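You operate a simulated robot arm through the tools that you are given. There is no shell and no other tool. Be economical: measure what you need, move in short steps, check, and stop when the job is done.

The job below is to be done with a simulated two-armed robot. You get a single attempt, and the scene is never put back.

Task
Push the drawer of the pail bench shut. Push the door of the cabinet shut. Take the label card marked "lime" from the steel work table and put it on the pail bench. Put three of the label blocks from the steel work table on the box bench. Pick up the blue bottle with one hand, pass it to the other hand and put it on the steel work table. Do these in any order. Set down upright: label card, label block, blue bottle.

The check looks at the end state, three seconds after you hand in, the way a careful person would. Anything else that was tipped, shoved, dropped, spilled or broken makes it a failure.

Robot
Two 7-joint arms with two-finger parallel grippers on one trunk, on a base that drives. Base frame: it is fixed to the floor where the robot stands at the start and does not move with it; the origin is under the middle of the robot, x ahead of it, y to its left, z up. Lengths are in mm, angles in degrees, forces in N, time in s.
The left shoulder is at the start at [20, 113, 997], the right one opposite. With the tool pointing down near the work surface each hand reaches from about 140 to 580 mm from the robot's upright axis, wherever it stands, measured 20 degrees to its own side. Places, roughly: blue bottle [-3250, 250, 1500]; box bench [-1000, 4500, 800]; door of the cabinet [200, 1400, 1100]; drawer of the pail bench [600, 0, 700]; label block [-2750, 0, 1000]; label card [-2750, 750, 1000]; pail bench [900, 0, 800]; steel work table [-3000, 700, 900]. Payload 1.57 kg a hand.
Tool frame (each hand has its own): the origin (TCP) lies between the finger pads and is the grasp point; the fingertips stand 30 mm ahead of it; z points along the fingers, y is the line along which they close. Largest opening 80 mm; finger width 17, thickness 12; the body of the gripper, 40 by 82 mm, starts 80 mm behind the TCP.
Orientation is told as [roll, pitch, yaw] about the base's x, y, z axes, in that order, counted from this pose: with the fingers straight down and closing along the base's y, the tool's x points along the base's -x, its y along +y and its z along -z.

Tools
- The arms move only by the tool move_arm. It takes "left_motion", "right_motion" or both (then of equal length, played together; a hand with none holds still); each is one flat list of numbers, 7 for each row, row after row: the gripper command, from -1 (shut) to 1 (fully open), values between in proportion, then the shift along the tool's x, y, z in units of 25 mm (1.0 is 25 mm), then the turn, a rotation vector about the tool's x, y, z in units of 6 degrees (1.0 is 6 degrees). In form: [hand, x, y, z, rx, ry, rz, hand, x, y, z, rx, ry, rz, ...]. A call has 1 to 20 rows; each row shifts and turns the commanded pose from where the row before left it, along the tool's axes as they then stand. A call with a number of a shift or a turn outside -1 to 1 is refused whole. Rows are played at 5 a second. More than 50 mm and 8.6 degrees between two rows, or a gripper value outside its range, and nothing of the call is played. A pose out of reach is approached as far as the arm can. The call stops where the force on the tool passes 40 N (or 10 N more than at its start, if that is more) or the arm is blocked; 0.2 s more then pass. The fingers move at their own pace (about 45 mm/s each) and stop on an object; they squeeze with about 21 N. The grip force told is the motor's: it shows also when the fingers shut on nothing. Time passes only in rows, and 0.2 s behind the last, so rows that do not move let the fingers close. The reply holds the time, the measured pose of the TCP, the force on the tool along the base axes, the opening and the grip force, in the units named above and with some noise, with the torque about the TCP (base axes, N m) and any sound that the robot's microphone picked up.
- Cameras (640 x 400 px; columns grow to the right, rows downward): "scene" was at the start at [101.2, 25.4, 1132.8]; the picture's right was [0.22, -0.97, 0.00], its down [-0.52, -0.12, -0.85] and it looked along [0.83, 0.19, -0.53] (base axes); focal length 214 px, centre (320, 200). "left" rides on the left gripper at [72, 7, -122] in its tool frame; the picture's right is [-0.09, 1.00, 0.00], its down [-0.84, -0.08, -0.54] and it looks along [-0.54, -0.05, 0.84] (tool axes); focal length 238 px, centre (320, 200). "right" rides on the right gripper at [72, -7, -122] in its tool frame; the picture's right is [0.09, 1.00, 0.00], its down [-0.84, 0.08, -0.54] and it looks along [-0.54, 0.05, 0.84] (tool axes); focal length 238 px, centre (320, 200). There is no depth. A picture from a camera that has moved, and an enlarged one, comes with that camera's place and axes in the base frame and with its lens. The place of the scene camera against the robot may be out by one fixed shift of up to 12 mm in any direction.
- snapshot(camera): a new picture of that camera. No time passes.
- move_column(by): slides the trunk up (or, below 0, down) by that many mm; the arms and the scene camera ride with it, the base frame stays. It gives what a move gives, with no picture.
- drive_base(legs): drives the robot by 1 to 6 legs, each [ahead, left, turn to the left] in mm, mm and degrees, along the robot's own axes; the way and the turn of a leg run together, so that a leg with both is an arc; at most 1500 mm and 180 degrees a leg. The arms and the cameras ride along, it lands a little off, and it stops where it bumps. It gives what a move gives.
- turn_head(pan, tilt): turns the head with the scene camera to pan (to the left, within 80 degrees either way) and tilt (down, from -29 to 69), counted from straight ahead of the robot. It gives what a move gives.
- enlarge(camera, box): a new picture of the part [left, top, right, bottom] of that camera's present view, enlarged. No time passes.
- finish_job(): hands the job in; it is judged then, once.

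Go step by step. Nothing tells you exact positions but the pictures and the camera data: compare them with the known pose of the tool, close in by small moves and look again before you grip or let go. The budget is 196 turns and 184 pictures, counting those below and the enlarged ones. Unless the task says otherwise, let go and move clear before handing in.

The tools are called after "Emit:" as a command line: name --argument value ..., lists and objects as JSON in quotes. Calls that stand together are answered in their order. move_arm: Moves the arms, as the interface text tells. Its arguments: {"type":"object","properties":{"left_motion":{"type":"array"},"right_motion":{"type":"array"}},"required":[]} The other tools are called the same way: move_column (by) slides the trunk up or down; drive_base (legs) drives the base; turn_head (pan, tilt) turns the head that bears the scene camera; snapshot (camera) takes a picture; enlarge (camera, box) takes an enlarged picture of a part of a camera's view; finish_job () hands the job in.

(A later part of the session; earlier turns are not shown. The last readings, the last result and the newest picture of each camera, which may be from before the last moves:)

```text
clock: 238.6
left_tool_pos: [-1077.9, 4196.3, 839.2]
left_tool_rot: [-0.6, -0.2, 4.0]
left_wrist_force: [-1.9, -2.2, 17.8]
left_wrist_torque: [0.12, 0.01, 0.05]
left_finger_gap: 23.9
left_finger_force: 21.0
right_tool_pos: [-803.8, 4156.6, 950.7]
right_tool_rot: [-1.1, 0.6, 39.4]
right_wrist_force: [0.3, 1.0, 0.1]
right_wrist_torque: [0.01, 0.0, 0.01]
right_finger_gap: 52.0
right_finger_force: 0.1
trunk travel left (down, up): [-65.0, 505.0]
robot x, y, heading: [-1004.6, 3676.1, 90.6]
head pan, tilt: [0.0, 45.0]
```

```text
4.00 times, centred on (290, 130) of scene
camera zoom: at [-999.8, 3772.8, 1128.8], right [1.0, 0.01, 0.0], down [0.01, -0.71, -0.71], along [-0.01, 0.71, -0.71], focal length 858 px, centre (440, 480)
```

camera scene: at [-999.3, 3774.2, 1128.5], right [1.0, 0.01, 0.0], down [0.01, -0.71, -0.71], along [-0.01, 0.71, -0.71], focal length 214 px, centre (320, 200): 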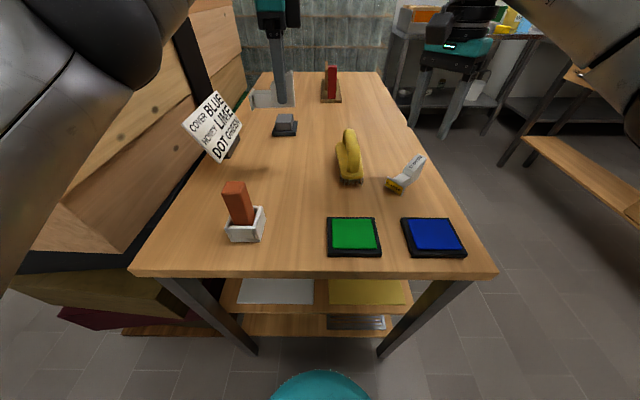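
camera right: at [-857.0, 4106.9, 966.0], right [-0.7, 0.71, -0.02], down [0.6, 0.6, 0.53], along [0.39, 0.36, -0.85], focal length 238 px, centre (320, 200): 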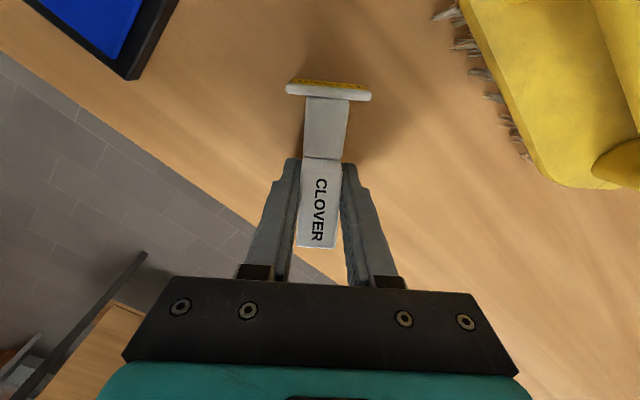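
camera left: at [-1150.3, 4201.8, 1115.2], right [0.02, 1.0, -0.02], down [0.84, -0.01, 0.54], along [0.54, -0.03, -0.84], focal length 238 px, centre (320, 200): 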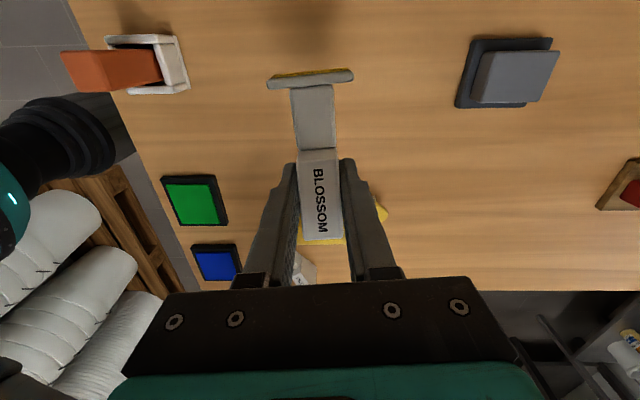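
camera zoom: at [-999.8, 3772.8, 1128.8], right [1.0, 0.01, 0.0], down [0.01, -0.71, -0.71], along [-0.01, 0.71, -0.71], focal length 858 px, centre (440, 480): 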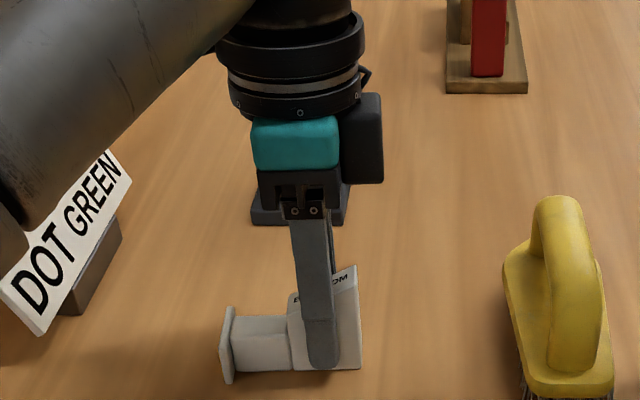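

Contact (18 N). Ease up a hair, open, lift straight up.

Emit:
move_arm --left_motion '[-1, 0, 0, -0.05, 0, 0, 0, 0.1, 0, 0, 0, 0, 0, 0, 0.3, 0, 0, 0, 0, 0, 0, 0.3, 0, 0, 0, 0, 0, 0, 0.3, 0, 0, -0.4, 0, 0, 0, 0.3, 0, 0, -0.8, 0, 0, 0, 0.3, 0, 0, -0.9, 0, 0, 0, 0.3, 0, 0, -0.9, 0, 0, 0, 0.3, 0, 0, -0.9, 0, 0, 0, 0.3, 0, 0, -0.9, 0, 0, 0, 0.3, 0, 0, -0.9, 0, 0, 0, 0.3, 0, 0, -0.9, 0, 0, 0]'

Emit:
snapshot --camera "scene"

```text
clock: 241.2
left_tool_pos: [-1077.9, 4199.7, 1001.6]
left_tool_rot: [-1.0, 0.0, 4.0]
left_wrist_force: [0.1, -0.1, -0.2]
left_wrist_torque: [0.02, 0.01, -0.01]
left_finger_gap: 52.2
left_finger_force: 0.0
right_tool_pos: [-803.4, 4157.1, 950.7]
right_tool_rot: [-1.0, 0.7, 39.3]
right_wrist_force: [0.0, 0.1, -0.1]
right_wrist_torque: [0.0, 0.01, 0.0]
right_finger_gap: 52.3
right_finger_force: 0.0
trunk travel left (down, up): [-65.0, 505.0]
robot x, y, heading: [-997.7, 3675.3, 90.4]
head pan, tilt: [0.0, 45.0]
```

```text
76 pictures are left
camera scene: at [-999.5, 3774.0, 1128.5], right [1.0, 0.01, 0.0], down [0.01, -0.71, -0.71], along [-0.01, 0.71, -0.71], focal length 214 px, centre (320, 200)
```

scene: 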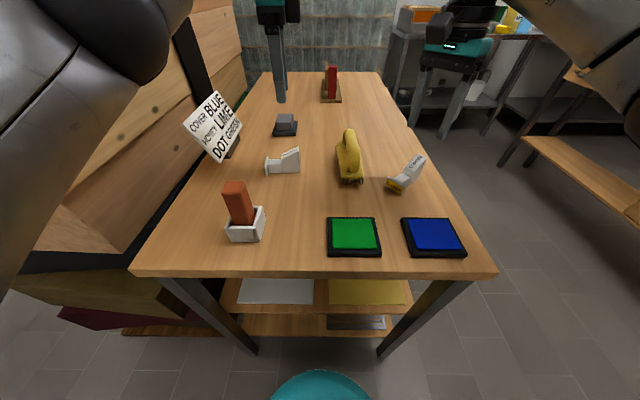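

Both blocks stand on the box bench. Retracting the hands and going back through the doorway for a third block and the card.

Emit:
move_arm --left_motion '[0.3, 0.59, -0.85, -0.4, 0, 0, 0, 0.3, 0.59, -0.85, -0.4, 0, 0, 0, 0.3, 0.59, -0.85, -0.4, 0, 0, 0, 0.3, 0.59, -0.85, -0.4, 0, 0, 0, 0.3, 0.59, -0.85, 0, 0, 0, 0, 0.3, 0.59, -0.85, 0, 0, 0, 0, 0.3, 0.59, -0.85, 0, 0, 0, 0, 0.3, 0.59, -0.85, 0, 0, 0, 0, 0.3, 0.59, -0.85, 0, 0, 0, 0, 0.3, 0.59, -0.85, 0, 0, 0, 0, 0.3, 0.59, -0.85, 0, 0, 0, 0]' --right_motion '[0.3, 0, 0, -0.6, 0, 0, 0, 0.3, 0, 0, -0.6, 0, 0, 0, 0.3, 0, 0, -0.6, 0, 0, 0, 0.3, 0.87, -0.3, -0.6, 0, 0, 0, 0.3, 0.87, -0.3, 0, 0, 0, 0, 0.3, 0.87, -0.3, 0, 0, 0, 0, 0.3, 0.87, -0.3, 0, 0, 0, 0, 0.3, 0.87, -0.3, 0, 0, 0, 0, 0.3, 0.87, -0.3, 0, 0, 0, 0, 0.3, 0, 0, 0, 0, 0, 0, 0.3, 0, 0, 0, 0, 0, 0]'

Emit:
drive_base --legs '[[-450, 215, 0], [0, 0, -90.4]]'

Emit:
move_column --by 150

```text
clock: 243.6
left_tool_pos: [-1225.4, 3957.3, 1046.8]
left_tool_rot: [-1.0, 0.0, 3.9]
left_wrist_force: [-0.9, -0.4, 0.2]
left_wrist_torque: [-0.04, 0.05, -0.02]
left_finger_gap: 52.2
left_finger_force: 0.0
right_tool_pos: [-878.3, 4041.3, 1011.7]
right_tool_rot: [-1.1, 0.7, 39.3]
right_wrist_force: [-0.4, -0.2, -0.4]
right_wrist_torque: [0.03, 0.01, -0.01]
right_finger_gap: 52.1
right_finger_force: 0.1
trunk travel left (down, up): [-65.0, 505.0]
robot x, y, heading: [-1000.8, 3675.6, 90.7]
head pan, tilt: [0.0, 45.0]
```

```text
clock: 250.4
left_tool_pos: [-927.5, 3437.3, 1046.0]
left_tool_rot: [-1.1, 0.1, -88.5]
left_wrist_force: [-0.2, 0.0, 0.6]
left_wrist_torque: [0.02, -0.02, 0.0]
left_finger_gap: 51.6
left_finger_force: 0.1
right_tool_pos: [-858.7, 3087.0, 1012.9]
right_tool_rot: [-1.1, 0.7, -53.0]
right_wrist_force: [1.1, -0.5, -0.2]
right_wrist_torque: [0.0, 0.01, 0.04]
right_finger_gap: 52.0
right_finger_force: 0.1
trunk travel left (down, up): [-65.0, 505.0]
robot x, y, heading: [-1215.1, 3225.3, -1.7]
head pan, tilt: [0.0, 45.0]
```

```text
clock: 252.2
left_tool_pos: [-928.6, 3437.4, 1195.6]
left_tool_rot: [-1.1, 0.0, -88.4]
left_wrist_force: [0.0, -0.7, 1.0]
left_wrist_torque: [0.0, 0.03, -0.02]
left_finger_gap: 52.0
left_finger_force: 0.1
right_tool_pos: [-859.0, 3086.8, 1161.7]
right_tool_rot: [-1.1, 0.7, -53.0]
right_wrist_force: [-1.1, 1.1, 0.3]
right_wrist_torque: [-0.04, -0.02, -0.04]
right_finger_gap: 52.2
right_finger_force: 0.1
trunk travel left (down, up): [-215.0, 355.0]
robot x, y, heading: [-1218.7, 3226.8, -1.8]
head pan, tilt: [0.0, 45.0]
```

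Emit:
drive_base --legs '[[0, 0, 1.8], [0, -1400, 0], [0, -950, 0]]'

Emit:
drive_base --legs '[[0, 0, 160]]'

```text
clock: 264.2
left_tool_pos: [-920.0, 1073.2, 1196.4]
left_tool_rot: [-1.2, 0.1, -86.6]
left_wrist_force: [0.1, -0.7, 0.4]
left_wrist_torque: [-0.01, 0.0, 0.02]
left_finger_gap: 51.9
left_finger_force: 0.2
right_tool_pos: [-839.6, 725.5, 1160.9]
right_tool_rot: [-1.0, 0.6, -51.2]
right_wrist_force: [-0.4, -1.1, 0.6]
right_wrist_torque: [0.0, 0.0, 0.02]
right_finger_gap: 52.1
right_finger_force: 0.1
trunk travel left (down, up): [-215.0, 355.0]
robot x, y, heading: [-1203.8, 855.6, -0.1]
head pan, tilt: [0.0, 45.0]
```

```text
clock: 271.1
left_tool_pos: [-1542.8, 747.8, 1196.6]
left_tool_rot: [-1.1, 0.0, 73.0]
left_wrist_force: [0.6, 0.5, -0.5]
left_wrist_torque: [0.02, 0.01, -0.03]
left_finger_gap: 52.2
left_finger_force: 0.1
right_tool_pos: [-1495.6, 1100.3, 1160.7]
right_tool_rot: [-1.0, 0.8, 108.2]
right_wrist_force: [0.7, 0.5, -0.3]
right_wrist_torque: [0.0, -0.01, 0.03]
right_finger_gap: 51.8
right_finger_force: 0.1
trunk travel left (down, up): [-215.0, 355.0]
robot x, y, heading: [-1197.1, 854.9, 159.5]
head pan, tilt: [0.0, 45.0]
```

Emit:
drive_base --legs '[[605, 819, 0], [34, 491, 0.5], [237, 256, 0], [151, 140, 0]]'

Emit:
turn_head --pan -30 --tilt 35

Emit:
snapshot --camera "scene"

```text
clock: 282.0
left_tool_pos: [-3118.1, -474.8, 1196.3]
left_tool_rot: [-1.1, 0.0, 72.6]
left_wrist_force: [0.4, 0.0, -0.3]
left_wrist_torque: [0.04, -0.02, 0.01]
left_finger_gap: 51.8
left_finger_force: 0.1
right_tool_pos: [-3069.0, -120.8, 1162.1]
right_tool_rot: [-1.1, 0.8, 108.1]
right_wrist_force: [-0.5, -0.4, -0.4]
right_wrist_torque: [0.01, -0.03, 0.0]
right_finger_gap: 52.2
right_finger_force: 0.0
trunk travel left (down, up): [-215.0, 355.0]
robot x, y, heading: [-2778.1, -369.3, 159.4]
head pan, tilt: [0.0, 45.0]
```

```text
clock: 283.0
left_tool_pos: [-3117.7, -475.2, 1196.6]
left_tool_rot: [-1.1, 0.0, 72.7]
left_wrist_force: [0.3, 0.0, 0.5]
left_wrist_torque: [-0.01, -0.02, -0.03]
left_finger_gap: 52.1
left_finger_force: 0.1
right_tool_pos: [-3068.6, -121.9, 1161.4]
right_tool_rot: [-1.1, 0.7, 108.0]
right_wrist_force: [-0.2, 0.2, 0.4]
right_wrist_torque: [0.02, 0.0, 0.0]
right_finger_gap: 52.0
right_finger_force: 0.0
trunk travel left (down, up): [-215.0, 355.0]
robot x, y, heading: [-2774.5, -369.2, 159.1]
head pan, tilt: [-30.0, 35.0]
```

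```text
75 pictures are left
camera scene: at [-2836.2, -292.4, 1293.3], right [0.77, 0.63, 0.0], down [0.36, -0.44, -0.82], along [-0.52, 0.63, -0.57], focal length 214 px, centre (320, 200)
```

scene: 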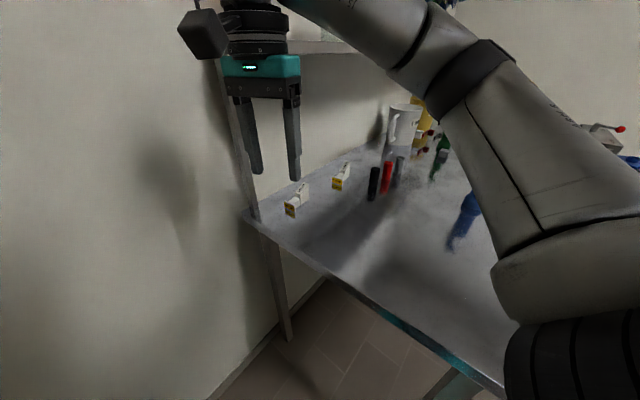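

ACACIA block (C) is at about plate (−3234,50), tall part (−3248,114). Its place under the shelf needs a low, sliding approach. First shift the right hand clear of the shelf, then drive in.

Emit:
move_arm --right_motion '[1, -0.34, -0.81, 0, 0, 0, 0.2, 1, -0.34, -0.81, 0, 0, 0, 0.2, 1, -0.34, -0.81, 0, 0, 0, 0.2, 1, -0.34, -0.81, 0, 0, 0, 0.2, 1, -0.34, -0.81, 0, 0, 0, 0.2]'

Emit:
drive_base --legs '[[144, -30, 0]]'

Emit:
snapshot --camera "right"

Emit:
snapshot --camera "scene"

```text
clock: 284.2
left_tool_pos: [-3118.1, -474.4, 1196.6]
left_tool_rot: [-1.0, 0.0, 72.6]
left_wrist_force: [0.7, -0.7, 0.4]
left_wrist_torque: [0.04, -0.01, 0.03]
left_finger_gap: 52.2
left_finger_force: 0.0
right_tool_pos: [-2981.4, -51.3, 1163.5]
right_tool_rot: [-1.1, 0.7, 102.1]
right_wrist_force: [0.2, -0.4, -0.3]
right_wrist_torque: [0.02, 0.03, -0.02]
right_finger_gap: 79.8
right_finger_force: 0.0
trunk travel left (down, up): [-215.0, 355.0]
robot x, y, heading: [-2774.6, -368.8, 158.9]
head pan, tilt: [-30.0, 35.0]
```

```text
clock: 285.5
left_tool_pos: [-3241.7, -394.5, 1197.0]
left_tool_rot: [-1.1, -0.1, 72.8]
left_wrist_force: [0.3, 0.6, 0.2]
left_wrist_torque: [0.01, -0.03, -0.01]
left_finger_gap: 52.1
left_finger_force: 0.0
right_tool_pos: [-3108.0, 26.6, 1162.7]
right_tool_rot: [-1.1, 0.6, 102.3]
right_wrist_force: [0.4, 0.3, -0.1]
right_wrist_torque: [-0.02, 0.0, -0.01]
right_finger_gap: 79.9
right_finger_force: 0.0
trunk travel left (down, up): [-215.0, 355.0]
robot x, y, heading: [-2899.8, -292.8, 159.4]
head pan, tilt: [-30.0, 35.0]
```

```text
74 pictures are left
camera right: at [-3088.9, -42.2, 1284.3], right [-0.95, -0.3, -0.02], down [-0.26, 0.81, 0.53], along [-0.14, 0.51, -0.85], focal length 238 px, centre (320, 200)
```

right: 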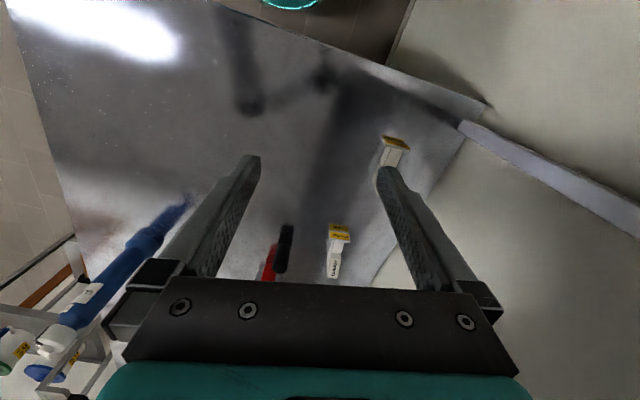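

```text
73 pictures are left
camera scene: at [-2960.5, -213.2, 1293.3], right [0.77, 0.63, 0.0], down [0.36, -0.44, -0.82], along [-0.52, 0.63, -0.57], focal length 214 px, centre (320, 200)
```

scene: 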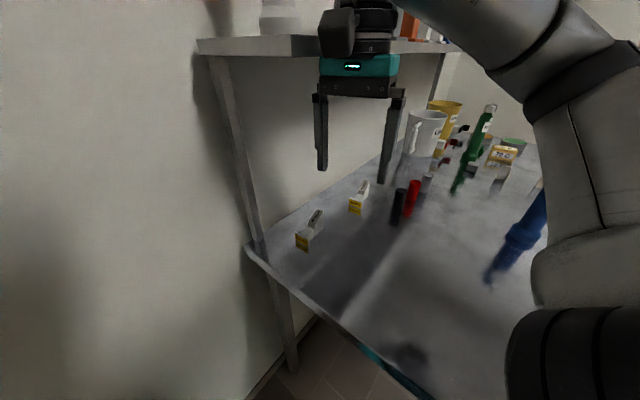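

Lowering the right hand at the clear spot beside the block.

Emit:
move_arm --right_motion '[1, 0, 0, 0.95, 0, 0, 0, 1, 0, 0, 0.95, 0, 0, 0, 1, 0, 0, 0.95, 0, 0, 0, 1, 0, 0, 0.95, 0, 0, 0, 1, 0, 0, 0.95, 0, 0, 0, 1, 0, 0, 0.95, 0, 0, 0, 1, 0, 0, 0.95, 0, 0, 0, 1, 0, 0, 0.95, 0, 0, 0, 1, 0, 0, 0.95, 0, 0, 0, 1, 0, 0, 0.95, 0, 0, 0]'

Emit:
snapshot --camera "right"

Emit:
snapshot --camera "scene"

```text
clock: 287.7
left_tool_pos: [-3240.7, -397.1, 1197.0]
left_tool_rot: [-1.1, 0.0, 72.8]
left_wrist_force: [-0.8, 0.2, -0.2]
left_wrist_torque: [0.0, 0.0, 0.02]
left_finger_gap: 51.9
left_finger_force: 0.0
right_tool_pos: [-3103.5, 24.8, 925.8]
right_tool_rot: [-1.1, 0.6, 102.2]
right_wrist_force: [1.1, 0.6, -0.1]
right_wrist_torque: [0.02, -0.02, 0.0]
right_finger_gap: 80.0
right_finger_force: 0.1
trunk travel left (down, up): [-215.0, 355.0]
robot x, y, heading: [-2901.8, -291.3, 159.4]
head pan, tilt: [-30.0, 35.0]
```

```text
72 pictures are left
camera right: at [-3083.8, -44.3, 1046.7], right [-0.95, -0.3, -0.02], down [-0.26, 0.8, 0.53], along [-0.15, 0.51, -0.85], focal length 238 px, centre (320, 200)
```

right: 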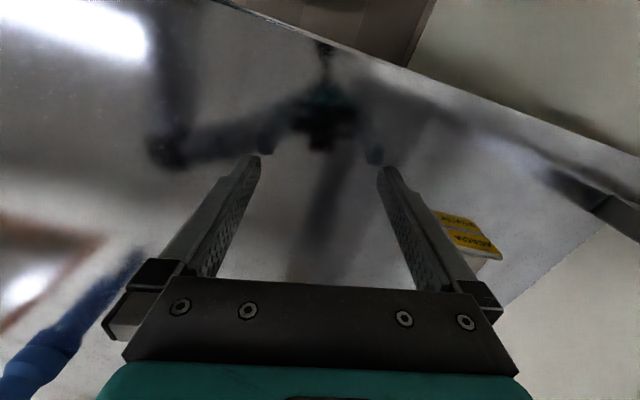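

```text
71 pictures are left
camera scene: at [-2960.3, -213.4, 1293.3], right [0.77, 0.63, 0.0], down [0.36, -0.44, -0.82], along [-0.52, 0.63, -0.57], focal length 214 px, centre (320, 200)
```

scene: 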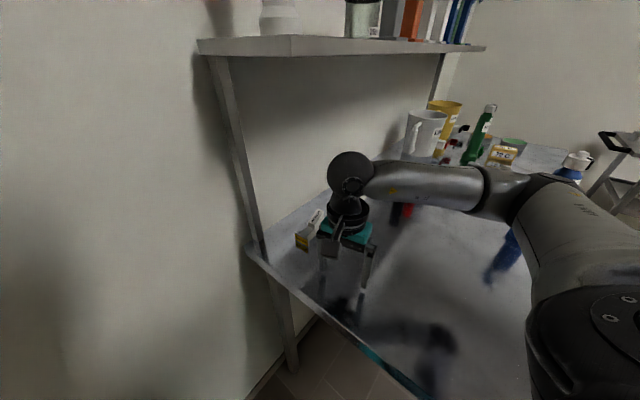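

Now shift sideways in front of the plate end, then check the line before sliding in.

Emit:
move_arm --right_motion '[1, 0.5, 0, 0, 0, 0, 0, 1, 0.5, 0, 0, 0, 0, 0, 1, 0, 0.8, 0, 0, 0, 0, 1, 0, 0.8, 0, 0, 0, 0, 1, 0, 0.8, 0, 0, 0, 0, 1, 0, 0.8, 0, 0, 0, 0, 1, 0, 0.8, 0, 0, 0, 0, 1, 0, 0.6, 0, 0, 0, 0]'

Emit:
snapshot --camera "right"

Emit:
enlarge --camera "scene" --box '[180, 20, 420, 280]'

```text
clock: 289.5
left_tool_pos: [-3241.3, -396.4, 1195.8]
left_tool_rot: [-1.1, 0.1, 72.8]
left_wrist_force: [-0.6, -0.3, -0.9]
left_wrist_torque: [0.04, 0.02, 0.0]
left_finger_gap: 52.1
left_finger_force: 0.1
right_tool_pos: [-3209.2, -23.3, 921.8]
right_tool_rot: [-1.0, 0.7, 102.2]
right_wrist_force: [0.8, -0.4, 0.2]
right_wrist_torque: [0.01, -0.01, 0.0]
right_finger_gap: 79.9
right_finger_force: 0.1
trunk travel left (down, up): [-215.0, 355.0]
robot x, y, heading: [-2898.9, -291.8, 159.4]
head pan, tilt: [-30.0, 35.0]
```

```text
70 pictures are left
camera right: at [-3190.3, -93.1, 1044.1], right [-0.95, -0.3, -0.02], down [-0.26, 0.8, 0.53], along [-0.15, 0.51, -0.85], focal length 238 px, centre (320, 200)
```

right: 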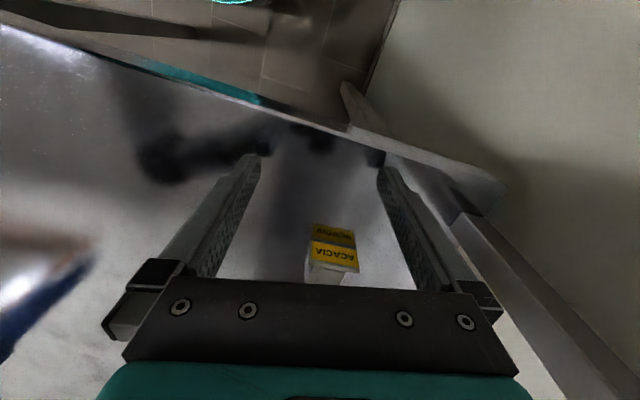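

```text
1.54 times, centred on (300, 150) of scene
camera zoom: at [-2960.5, -213.6, 1293.3], right [0.77, 0.63, 0.0], down [0.36, -0.44, -0.82], along [-0.52, 0.63, -0.57], focal length 330 px, centre (351, 277)
```

zoom: 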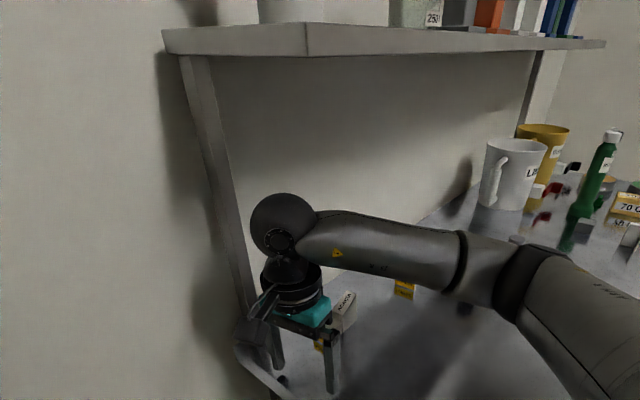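

Plate is ~12 mm off my axis and turned ~6°; correcting, then sliding in along the block.

Emit:
move_arm --right_motion '[1, 0, 0.4, 0, 0, 0, 0.5, 1, 0, 0.36, 0, 0, 0, 0.5, 1, -0.6, 0, 0, 0, 0, 0, 1, -0.6, 0, 0, 0, 0, 0]'

Emit:
snapshot --camera "right"

```text
clock: 290.5
left_tool_pos: [-3240.4, -396.9, 1196.3]
left_tool_rot: [-1.1, -0.1, 72.7]
left_wrist_force: [1.2, 0.6, -0.2]
left_wrist_torque: [-0.02, 0.03, -0.03]
left_finger_gap: 51.9
left_finger_force: 0.0
right_tool_pos: [-3232.3, 2.2, 923.2]
right_tool_rot: [-1.2, 0.6, 96.2]
right_wrist_force: [0.7, 0.3, -0.3]
right_wrist_torque: [0.01, 0.0, -0.02]
right_finger_gap: 80.1
right_finger_force: 0.1
trunk travel left (down, up): [-215.0, 355.0]
robot x, y, heading: [-2897.6, -292.7, 159.3]
head pan, tilt: [-30.0, 35.0]
```

```text
68 pictures are left
camera right: at [-3219.6, -68.3, 1044.1], right [-0.98, -0.2, -0.02], down [-0.18, 0.83, 0.53], along [-0.09, 0.53, -0.85], focal length 238 px, centre (320, 200)
```

right: 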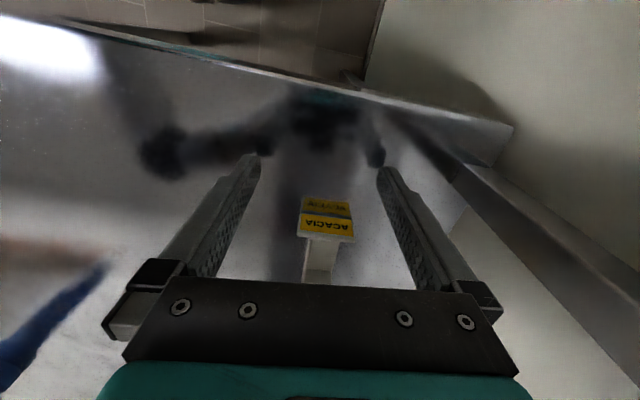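

Centred now. Sliding in 90 mm.

Emit:
move_arm --right_motion '[1, -0.6, 0, 0, 0, 0, 0, 1, -0.6, 0, 0, 0, 0, 0, 1, -0.6, 0, 0, 0, 0, 0, 1, -0.6, 0, 0, 0, 0, 0, 1, -0.6, 0, 0, 0, 0, 0, 1, -0.6, 0, 0.1, 0, 0, 0]'

Emit:
snapshot --camera "right"

Emit:
enlarge --camera "scene" --box '[180, 20, 420, 280]'

```text
clock: 291.9
left_tool_pos: [-3241.0, -396.3, 1196.5]
left_tool_rot: [-1.1, 0.0, 72.8]
left_wrist_force: [0.0, -0.4, -1.0]
left_wrist_torque: [0.02, 0.02, 0.0]
left_finger_gap: 51.9
left_finger_force: 0.1
right_tool_pos: [-3242.2, 92.7, 919.8]
right_tool_rot: [-1.2, 0.5, 96.2]
right_wrist_force: [-0.2, 0.7, 0.0]
right_wrist_torque: [0.0, 0.03, 0.01]
right_finger_gap: 79.9
right_finger_force: 0.0
trunk travel left (down, up): [-215.0, 355.0]
robot x, y, heading: [-2898.8, -290.0, 159.5]
head pan, tilt: [-30.0, 35.0]
```

```text
67 pictures are left
camera right: at [-3229.4, 21.7, 1041.8], right [-0.98, -0.2, -0.02], down [-0.18, 0.83, 0.53], along [-0.09, 0.53, -0.85], focal length 238 px, centre (320, 200)
```

right: 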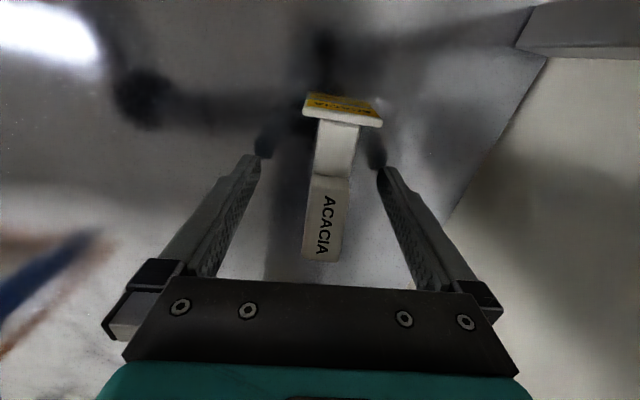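

```text
1.54 times, centred on (300, 150) of scene
camera zoom: at [-2960.3, -213.4, 1293.3], right [0.77, 0.63, 0.0], down [0.36, -0.44, -0.82], along [-0.52, 0.63, -0.57], focal length 330 px, centre (351, 277)
```

zoom: 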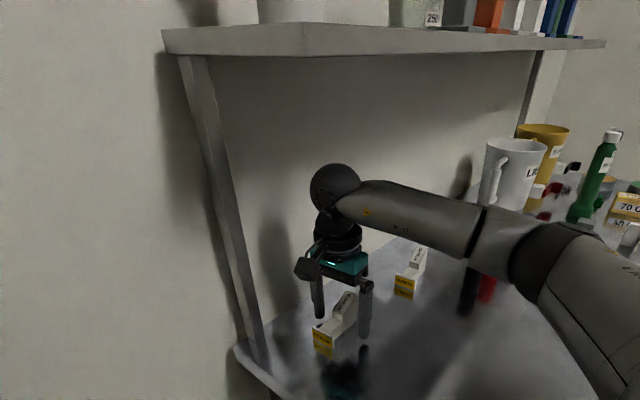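

Small yaw trim, close, and lift 35 mm.

Emit:
move_arm --right_motion '[1, 0, 0, 0, 0, 0, 0.9, -1, 0, 0, 0, 0, 0, 0, -1, 0, 0, 0, 0, 0, 0, -1, 0, 0, 0, 0, 0, 0, -1, 0, 0, 0, 0, 0, 0, -1, 0, 0, 0, 0, 0, 0, -1, 0, 0, -0.4, 0, 0, 0, -1, 0, 0, -0.5, 0, 0, 0, -1, 0, 0, -0.5, 0, 0, 0]'

Emit:
snapshot --camera "right"

```text
clock: 293.9
left_tool_pos: [-3240.5, -397.3, 1196.9]
left_tool_rot: [-1.1, 0.0, 72.8]
left_wrist_force: [0.5, 0.2, 0.3]
left_wrist_torque: [0.0, 0.03, 0.02]
left_finger_gap: 52.1
left_finger_force: 0.1
right_tool_pos: [-3241.4, 91.9, 954.8]
right_tool_rot: [-1.2, 0.4, 90.8]
right_wrist_force: [0.2, -0.5, -2.1]
right_wrist_torque: [0.0, 0.01, 0.01]
right_finger_gap: 24.0
right_finger_force: 21.7
trunk travel left (down, up): [-215.0, 355.0]
robot x, y, heading: [-2898.8, -290.2, 159.3]
head pan, tilt: [-30.0, 35.0]
```

```text
65 pictures are left
camera right: at [-3236.7, 20.6, 1076.0], right [-0.99, -0.11, -0.02], down [-0.1, 0.84, 0.54], along [-0.04, 0.53, -0.84], focal length 238 px, centre (320, 200)
```

right: 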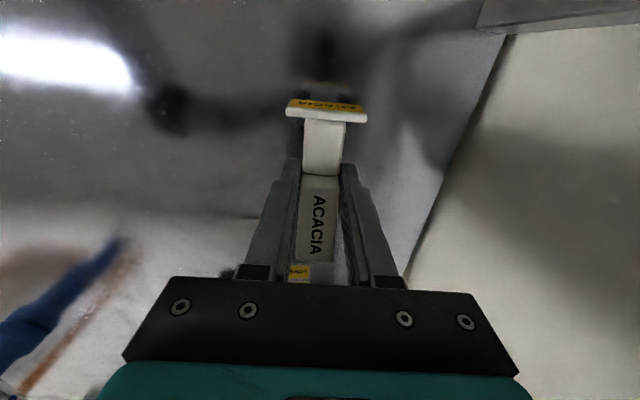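

Held. Moving out sideways from under the shelf, then up.

Emit:
move_arm --right_motion '[-1, 0, -0.8, 0, 0, 0, 0, -1, 0, -0.8, 0, 0, 0, 0, -1, 0, -0.8, 0, 0, 0, 0, -1, 0, -0.8, 0, 0, 0, 0, -1, 0, -0.8, 0, 0, 0, 0, -1, 0, -0.8, 0, 0, 0, 0, -1, 0, -0.8, 0, 0, 0, 0, -1, 0.2, -0.3, -0.95, 0, 0, 0, -1, 0.2, -0.3, -0.95, 0, 0, 0, -1, 0.2, -0.3, -0.95, 0, 0, 0, -1, 0.2, 0, -0.95, 0, 0, 0, -1, 0.2, 0, -0.95, 0, 0, 0, -1, 0.2, 0, -0.95, 0, 0, 0, -1, 0.2, 0, -0.95, 0, 0, 0, -1, 0.2, 0, -0.95, 0, 0, 0]'

Emit:
snapshot --camera "scene"

```text
clock: 297.1
left_tool_pos: [-3240.3, -398.2, 1196.3]
left_tool_rot: [-1.1, 0.0, 72.8]
left_wrist_force: [0.1, -1.2, 0.6]
left_wrist_torque: [0.01, 0.01, 0.03]
left_finger_gap: 52.0
left_finger_force: 0.1
right_tool_pos: [-3085.1, 54.4, 1149.9]
right_tool_rot: [-1.3, 0.4, 90.9]
right_wrist_force: [0.2, -0.1, -0.2]
right_wrist_torque: [0.01, 0.03, -0.01]
right_finger_gap: 23.6
right_finger_force: 20.9
trunk travel left (down, up): [-215.0, 355.0]
robot x, y, heading: [-2899.2, -292.4, 159.5]
head pan, tilt: [-30.0, 35.0]
```

```text
64 pictures are left
camera scene: at [-2960.3, -213.8, 1293.3], right [0.77, 0.63, 0.0], down [0.36, -0.44, -0.82], along [-0.52, 0.63, -0.57], focal length 214 px, centre (320, 200)
```

scene: 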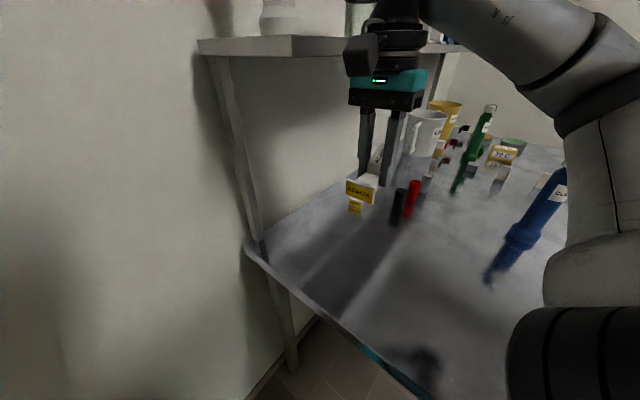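

Driving out of the corner and to the table's front near the LIME card.

Emit:
drive_base --legs '[[-142, 29, 0], [-182, -131, 0], [-234, -258, 0], [5, -585, 0], [0, -540, 20.5]]'

Emit:
turn_head --pan 0 --tilt 30

Emit:
snapshot --camera "scene"

```text
clock: 307.3
left_tool_pos: [-2237.2, 702.4, 1195.7]
left_tool_rot: [-1.0, 0.0, 93.9]
left_wrist_force: [1.1, -0.2, -0.1]
left_wrist_torque: [-0.02, 0.02, -0.01]
left_finger_gap: 52.0
left_finger_force: 0.1
right_tool_pos: [-2255.8, 1179.7, 1148.6]
right_tool_rot: [-1.2, 0.6, 111.8]
right_wrist_force: [-0.5, 0.5, -0.6]
right_wrist_torque: [-0.02, -0.01, -0.01]
right_finger_gap: 23.6
right_finger_force: 20.4
trunk travel left (down, up): [-215.0, 355.0]
robot x, y, heading: [-1958.4, 926.2, -179.6]
head pan, tilt: [-30.0, 35.0]
```

```text
clock: 308.3
left_tool_pos: [-2238.1, 701.9, 1196.3]
left_tool_rot: [-1.1, 0.0, 93.9]
left_wrist_force: [0.2, -0.1, 0.4]
left_wrist_torque: [0.0, -0.01, 0.02]
left_finger_gap: 52.2
left_finger_force: 0.0
right_tool_pos: [-2256.2, 1177.9, 1150.0]
right_tool_rot: [-1.2, 0.3, 111.9]
right_wrist_force: [-0.2, -0.5, -1.1]
right_wrist_torque: [0.01, -0.03, -0.01]
right_finger_gap: 23.6
right_finger_force: 21.4
trunk travel left (down, up): [-215.0, 355.0]
robot x, y, heading: [-1956.5, 923.5, -179.7]
head pan, tilt: [0.0, 30.0]
```

```text
63 pictures are left
camera scene: at [-2054.3, 928.5, 1301.1], right [-0.01, 1.0, 0.0], down [0.5, 0.0, -0.87], along [-0.87, -0.01, -0.5], focal length 214 px, centre (320, 200)
```

scene: 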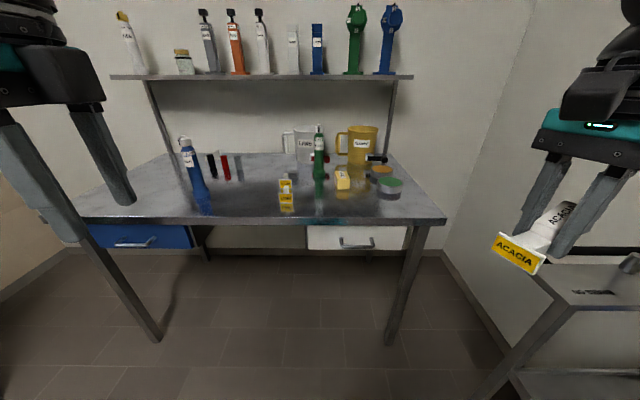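

LIME card is near (−2755,789). Driving closer and moving the left hand above it to look.

Emit:
drive_base --legs '[[320, 0, 0]]'

Emit:
move_arm --left_motion '[1, -0.45, 0.8, 0, 0, 0, 0, 1, -0.45, 0.8, 0, 0, 0, 0, 1, -0.45, 0.8, 0, 0, 0, 0, 1, -0.45, 0.8, 0, 0, 0, 0, 1, -0.45, 0.8, 0, 0, 0, 0, 1, -0.45, 0.8, 0, 0, 0, 0, 1, -0.45, 0.8, 0, 0, 0, 0]'

Emit:
snapshot --camera "left"

Emit:
enlarge --camera "scene" --box '[200, 130, 440, 330]'

```text
clock: 310.4
left_tool_pos: [-2560.2, 700.7, 1195.2]
left_tool_rot: [-1.1, -0.1, 93.7]
left_wrist_force: [-0.4, -0.3, -0.1]
left_wrist_torque: [0.03, -0.01, -0.03]
left_finger_gap: 51.8
left_finger_force: 0.1
right_tool_pos: [-2575.6, 1178.1, 1148.2]
right_tool_rot: [-1.2, 0.4, 111.7]
right_wrist_force: [0.1, -0.4, -0.5]
right_wrist_torque: [0.01, 0.03, 0.01]
right_finger_gap: 23.5
right_finger_force: 21.5
trunk travel left (down, up): [-215.0, 355.0]
robot x, y, heading: [-2280.6, 923.3, -179.6]
head pan, tilt: [0.0, 30.0]
```

```text
clock: 312.0
left_tool_pos: [-2704.6, 769.7, 1194.0]
left_tool_rot: [-1.1, -0.1, 93.7]
left_wrist_force: [0.3, 0.4, -0.3]
left_wrist_torque: [0.02, 0.03, 0.01]
left_finger_gap: 80.1
left_finger_force: 0.0
right_tool_pos: [-2575.3, 1177.1, 1147.5]
right_tool_rot: [-1.1, 0.4, 111.7]
right_wrist_force: [0.7, 0.4, -0.2]
right_wrist_torque: [0.0, 0.02, 0.0]
right_finger_gap: 23.2
right_finger_force: 20.8
trunk travel left (down, up): [-215.0, 355.0]
robot x, y, heading: [-2276.7, 922.8, -179.4]
head pan, tilt: [0.0, 30.0]
```

```text
62 pictures are left
camera left: at [-2708.1, 698.3, 1313.6], right [-1.0, 0.03, -0.02], down [0.01, 0.84, 0.54], along [0.03, 0.54, -0.84], focal length 238 px, centre (320, 200)
```

left: 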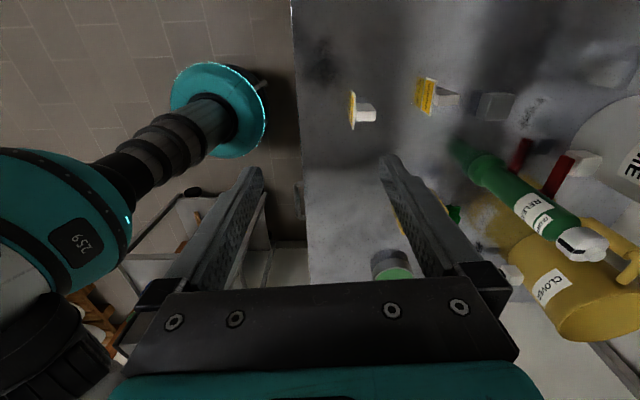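

```text
2.00 times, centred on (320, 230) of scene
camera zoom: at [-2375.0, 926.7, 1301.0], right [-0.01, 1.0, 0.0], down [0.5, 0.0, -0.87], along [-0.87, -0.01, -0.5], focal length 429 px, centre (320, 140)
```

zoom: 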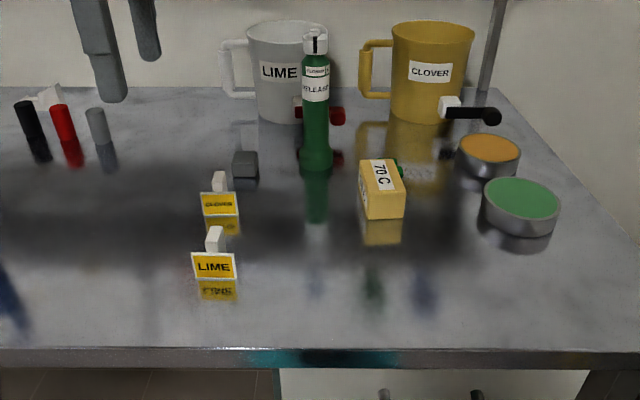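

The LIME card is a yellow plate with a white foot behind it. I'll come over it with the present closing direction (along x) and look closer.

Emit:
move_arm --left_motion '[0.6, -0.25, 0.87, 0.5, 0, 0, 0, 0.6, -0.25, 0.87, 0.5, 0, 0, 0, 0.6, -0.25, 0.87, 0.5, 0, 0, 0, 0.6, 0, 0, 1, 0, 0, 0, 0.6, 0, 0, 1, 0, 0, 0, 0.6, 0, 0, 1, 0, 0, 0, 0.6, 0, 0, 1, 0, 0, 0, 0.6, 0, 0, 1, 0, 0, 0, 0.6, 0, 0, 1, 0, 0, 0]'

Emit:
snapshot --camera "left"

Emit:
enlarge --camera "scene" --box '[220, 180, 380, 300]'

```text
clock: 314.0
left_tool_pos: [-2767.3, 784.9, 1007.4]
left_tool_rot: [-1.0, -0.2, 93.8]
left_wrist_force: [0.6, 0.6, -0.3]
left_wrist_torque: [-0.02, -0.01, 0.0]
left_finger_gap: 63.7
left_finger_force: 0.0
right_tool_pos: [-2575.8, 1177.8, 1149.1]
right_tool_rot: [-1.1, 0.3, 111.8]
right_wrist_force: [0.2, -1.4, -0.8]
right_wrist_torque: [-0.04, 0.02, -0.02]
right_finger_gap: 23.5
right_finger_force: 21.5
trunk travel left (down, up): [-215.0, 355.0]
robot x, y, heading: [-2276.1, 922.6, -179.6]
head pan, tilt: [0.0, 30.0]
```

```text
60 pictures are left
camera left: at [-2770.7, 713.2, 1125.8], right [-1.0, 0.03, -0.02], down [0.01, 0.84, 0.54], along [0.03, 0.54, -0.84], focal length 238 px, centre (320, 200)
```

left: 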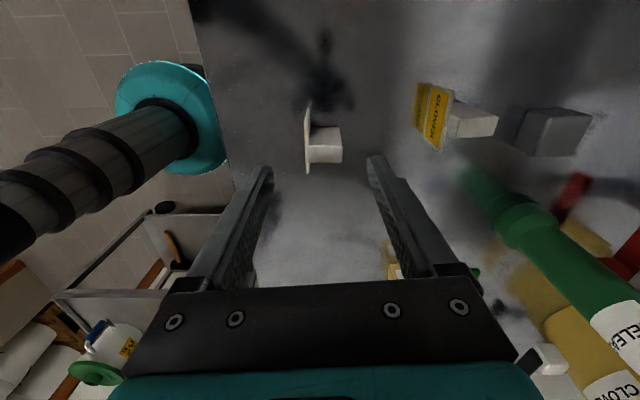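

```text
3.33 times, centred on (300, 240) of scene
camera zoom: at [-2374.8, 926.2, 1301.1], right [-0.01, 1.0, 0.0], down [0.5, 0.0, -0.87], along [-0.87, -0.01, -0.5], focal length 715 px, centre (387, 67)
```

zoom: 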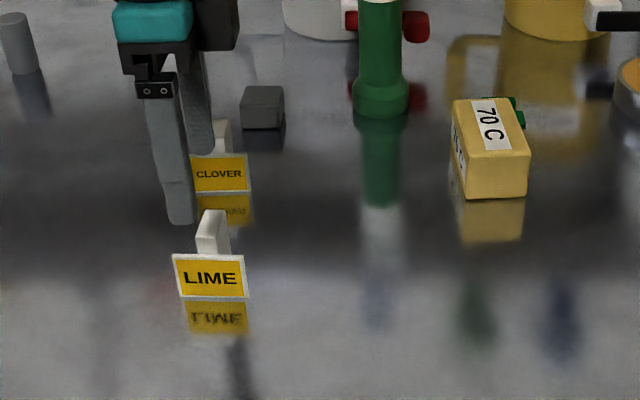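

Well centred (card spans x −2784…−2752). Lowering and closing.

Emit:
move_arm --left_motion '[0.6, 0, 0, 0.9, 0, 0, 0, 0.6, 0, 0, 0.9, 0, 0, 0, 0.6, 0, 0, 0.9, 0, 0, 0, 0.6, 0, 0, 0.8, 0, 0, 0]'

Emit:
snapshot --camera "left"

Emit:
enlarge --camera "scene" --box '[220, 180, 380, 300]'

```text
clock: 315.0
left_tool_pos: [-2765.5, 783.9, 918.6]
left_tool_rot: [-1.0, -0.1, 93.8]
left_wrist_force: [0.7, 0.6, -0.1]
left_wrist_torque: [0.0, 0.01, -0.01]
left_finger_gap: 63.9
left_finger_force: 0.1
right_tool_pos: [-2575.2, 1177.3, 1149.0]
right_tool_rot: [-1.1, 0.2, 111.7]
right_wrist_force: [-0.3, -0.3, -0.1]
right_wrist_torque: [0.03, 0.02, -0.04]
right_finger_gap: 23.5
right_finger_force: 20.7
trunk travel left (down, up): [-215.0, 355.0]
robot x, y, heading: [-2279.1, 926.8, -179.6]
head pan, tilt: [0.0, 30.0]
```

```text
58 pictures are left
camera left: at [-2770.1, 711.8, 1037.9], right [-1.0, 0.03, -0.02], down [0.01, 0.84, 0.54], along [0.03, 0.54, -0.84], focal length 238 px, centre (320, 200)
```

left: 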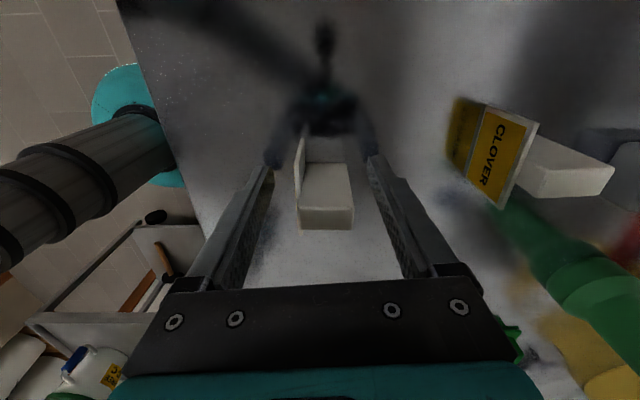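

```text
3.33 times, centred on (300, 240) of scene
camera zoom: at [-2374.7, 926.2, 1301.1], right [-0.01, 1.0, 0.0], down [0.5, 0.0, -0.87], along [-0.87, -0.01, -0.5], focal length 715 px, centre (387, 67)
```

zoom: 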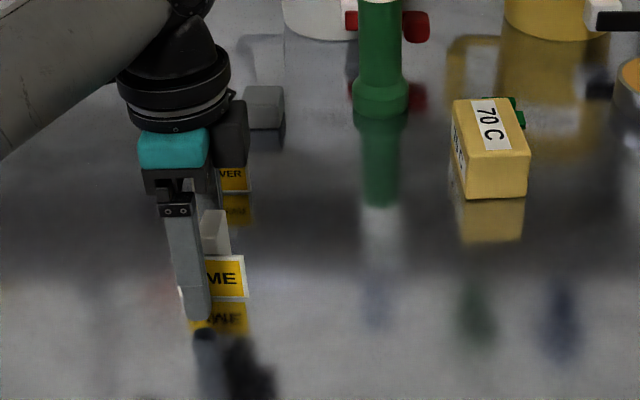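

Emit:
move_arm --left_motion '[-1, 0, 0, 0, 0, 0, 0, -1, 0, 0, 0, 0, 0, 0, -1, 0, 0, 0, 0, 0, 0, -1, 0, 0, 0, 0, 0, 0, -1, 0, 0, 0, 0, 0, 0, -1, 0, 0, -0.3, 0, 0, 0, -1, 0, 0, -0.7, 0, 0, 0, -1, 0, 0, -0.9, 0, 0, 0]'

Emit:
snapshot --camera "left"

Emit:
enlarge --camera "scene" --box '[220, 180, 380, 300]'

```text
clock: 316.8
left_tool_pos: [-2767.1, 783.3, 966.2]
left_tool_rot: [-1.1, 0.2, 93.7]
left_wrist_force: [0.1, -0.4, 0.2]
left_wrist_torque: [-0.01, 0.0, -0.01]
left_finger_gap: 32.3
left_finger_force: 20.5
right_tool_pos: [-2574.3, 1177.4, 1149.0]
right_tool_rot: [-1.3, 0.3, 111.8]
right_wrist_force: [0.1, 0.2, -1.0]
right_wrist_torque: [0.0, -0.01, 0.04]
right_finger_gap: 23.4
right_finger_force: 21.5
trunk travel left (down, up): [-215.0, 355.0]
robot x, y, heading: [-2277.5, 922.7, -179.6]
head pan, tilt: [0.0, 30.0]
```

```text
56 pictures are left
camera left: at [-2770.8, 711.5, 1086.2], right [-1.0, 0.03, -0.02], down [0.01, 0.84, 0.54], along [0.03, 0.54, -0.84], focal length 238 px, centre (320, 200)
```

left: 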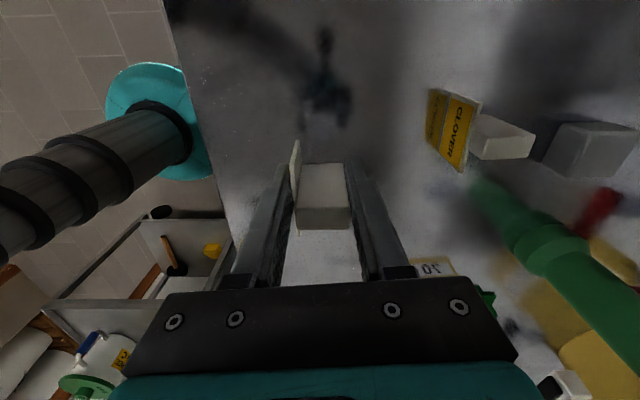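

```text
3.33 times, centred on (300, 240) of scene
camera zoom: at [-2374.6, 926.4, 1301.1], right [-0.01, 1.0, 0.0], down [0.5, 0.0, -0.87], along [-0.87, -0.01, -0.5], focal length 715 px, centre (387, 67)
```

zoom: 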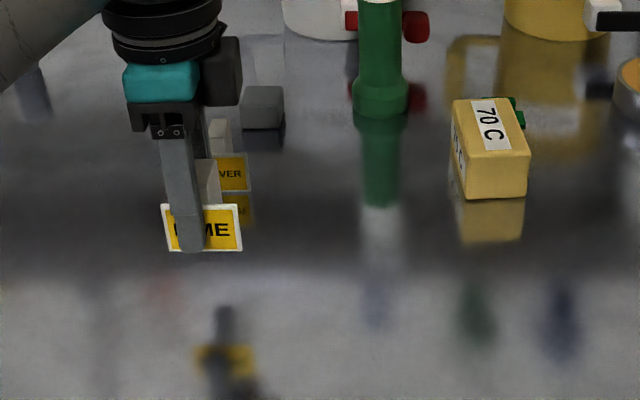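

Card held. Lift high, tuck in, then drive to the pail bench.

Emit:
move_arm --left_motion '[-1, 0, 0, -0.95, 0, 0, 0, -1, 0, 0, -0.95, 0, 0, 0, -1, 0, 0, -0.95, 0, 0, 0, -1, 0, 0, -0.95, 0, 0, 0, -1, 0, 0, -0.95, 0, 0, 0, -1, 0, 0, -0.95, 0, 0, 0, -1, 0, 0, -0.95, 0, 0, 0, -1, 0, 0, -0.95, 0, 0, 0, -1, 0.3, -0.8, 0, 0, 0, 0, -1, 0.3, -0.8, 0, 0, 0, 0, -1, 0.3, -0.8, 0, 0, 0, 0, -1, 0.3, -0.8, 0, 0, 0, 0, -1, 0.3, -0.8, 0, 0, 0, 0, -1, 0.3, -0.8, 0, 0, 0, 0]'

Emit:
drive_base --legs '[[-300, 0, 0], [-478, 623, 0], [0, 0, 90], [0, 0, 89.5]]'

Emit:
drive_base --legs '[[1150, -380, 0]]'

Emit:
turn_head --pan 0 --tilt 30

Emit:
snapshot --camera "scene"

```text
clock: 319.8
left_tool_pos: [-2644.9, 747.6, 1158.6]
left_tool_rot: [-1.1, 0.0, 93.7]
left_wrist_force: [-0.5, 0.2, -0.6]
left_wrist_torque: [-0.01, -0.02, -0.05]
left_finger_gap: 31.9
left_finger_force: 20.7
right_tool_pos: [-2574.2, 1176.8, 1149.0]
right_tool_rot: [-1.2, 0.3, 111.7]
right_wrist_force: [0.4, -0.3, -0.3]
right_wrist_torque: [0.0, 0.0, -0.01]
right_finger_gap: 23.3
right_finger_force: 20.7
trunk travel left (down, up): [-215.0, 355.0]
robot x, y, heading: [-2280.1, 926.0, -179.6]
head pan, tilt: [0.0, 30.0]
```

```text
clock: 333.4
left_tool_pos: [-1121.9, 479.9, 1157.6]
left_tool_rot: [-1.2, 0.0, -84.9]
left_wrist_force: [-0.6, 0.0, 0.6]
left_wrist_torque: [0.02, 0.0, -0.01]
left_finger_gap: 32.0
left_finger_force: 21.3
right_tool_pos: [-1183.8, 47.8, 1149.1]
right_tool_rot: [-1.2, 0.3, -67.1]
right_wrist_force: [-0.2, 1.2, -0.7]
right_wrist_torque: [0.01, 0.04, 0.02]
right_finger_gap: 23.2
right_finger_force: 20.7
trunk travel left (down, up): [-215.0, 355.0]
robot x, y, heading: [-1492.0, 299.9, 1.8]
head pan, tilt: [0.0, 30.0]
```

```text
clock: 339.6
left_tool_pos: [33.6, 106.5, 1156.9]
left_tool_rot: [-1.1, 0.1, -86.0]
left_wrist_force: [-0.1, 0.1, -0.2]
left_wrist_torque: [0.0, 0.02, 0.01]
left_finger_gap: 32.1
left_finger_force: 20.9
right_tool_pos: [-35.1, -324.2, 1148.8]
right_tool_rot: [-1.2, 0.4, -68.0]
right_wrist_force: [-1.2, 0.1, -1.2]
right_wrist_torque: [0.01, 0.01, 0.03]
right_finger_gap: 23.4
right_finger_force: 21.2
trunk travel left (down, up): [-215.0, 355.0]
robot x, y, heading: [-333.2, -66.4, 0.7]
head pan, tilt: [0.0, 30.0]
```

```text
clock: 340.1
left_tool_pos: [33.6, 105.9, 1157.0]
left_tool_rot: [-1.0, 0.0, -86.1]
left_wrist_force: [-0.5, -0.5, -1.1]
left_wrist_torque: [0.0, 0.01, -0.01]
left_finger_gap: 31.8
left_finger_force: 21.0
right_tool_pos: [-34.9, -324.5, 1148.4]
right_tool_rot: [-1.2, 0.4, -68.1]
right_wrist_force: [-0.4, 0.8, -0.6]
right_wrist_torque: [-0.02, 0.04, 0.03]
right_finger_gap: 23.3
right_finger_force: 21.1
trunk travel left (down, up): [-215.0, 355.0]
robot x, y, heading: [-330.2, -70.8, 0.7]
head pan, tilt: [0.0, 30.0]
```

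```text
54 pictures are left
camera scene: at [-229.4, -63.9, 1301.1], right [0.01, -1.0, 0.0], down [-0.5, -0.01, -0.87], along [0.87, 0.01, -0.5], focal length 214 px, centre (320, 200)
```

scene: 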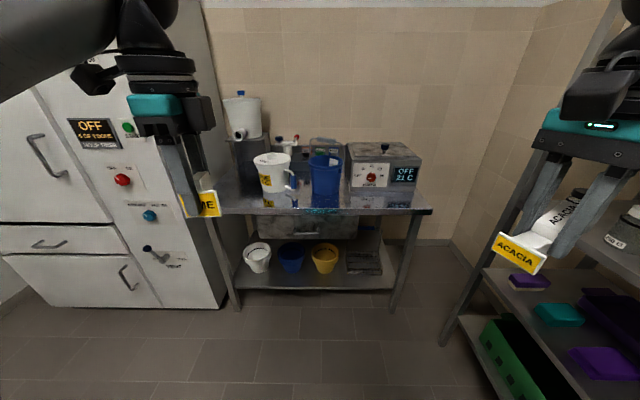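

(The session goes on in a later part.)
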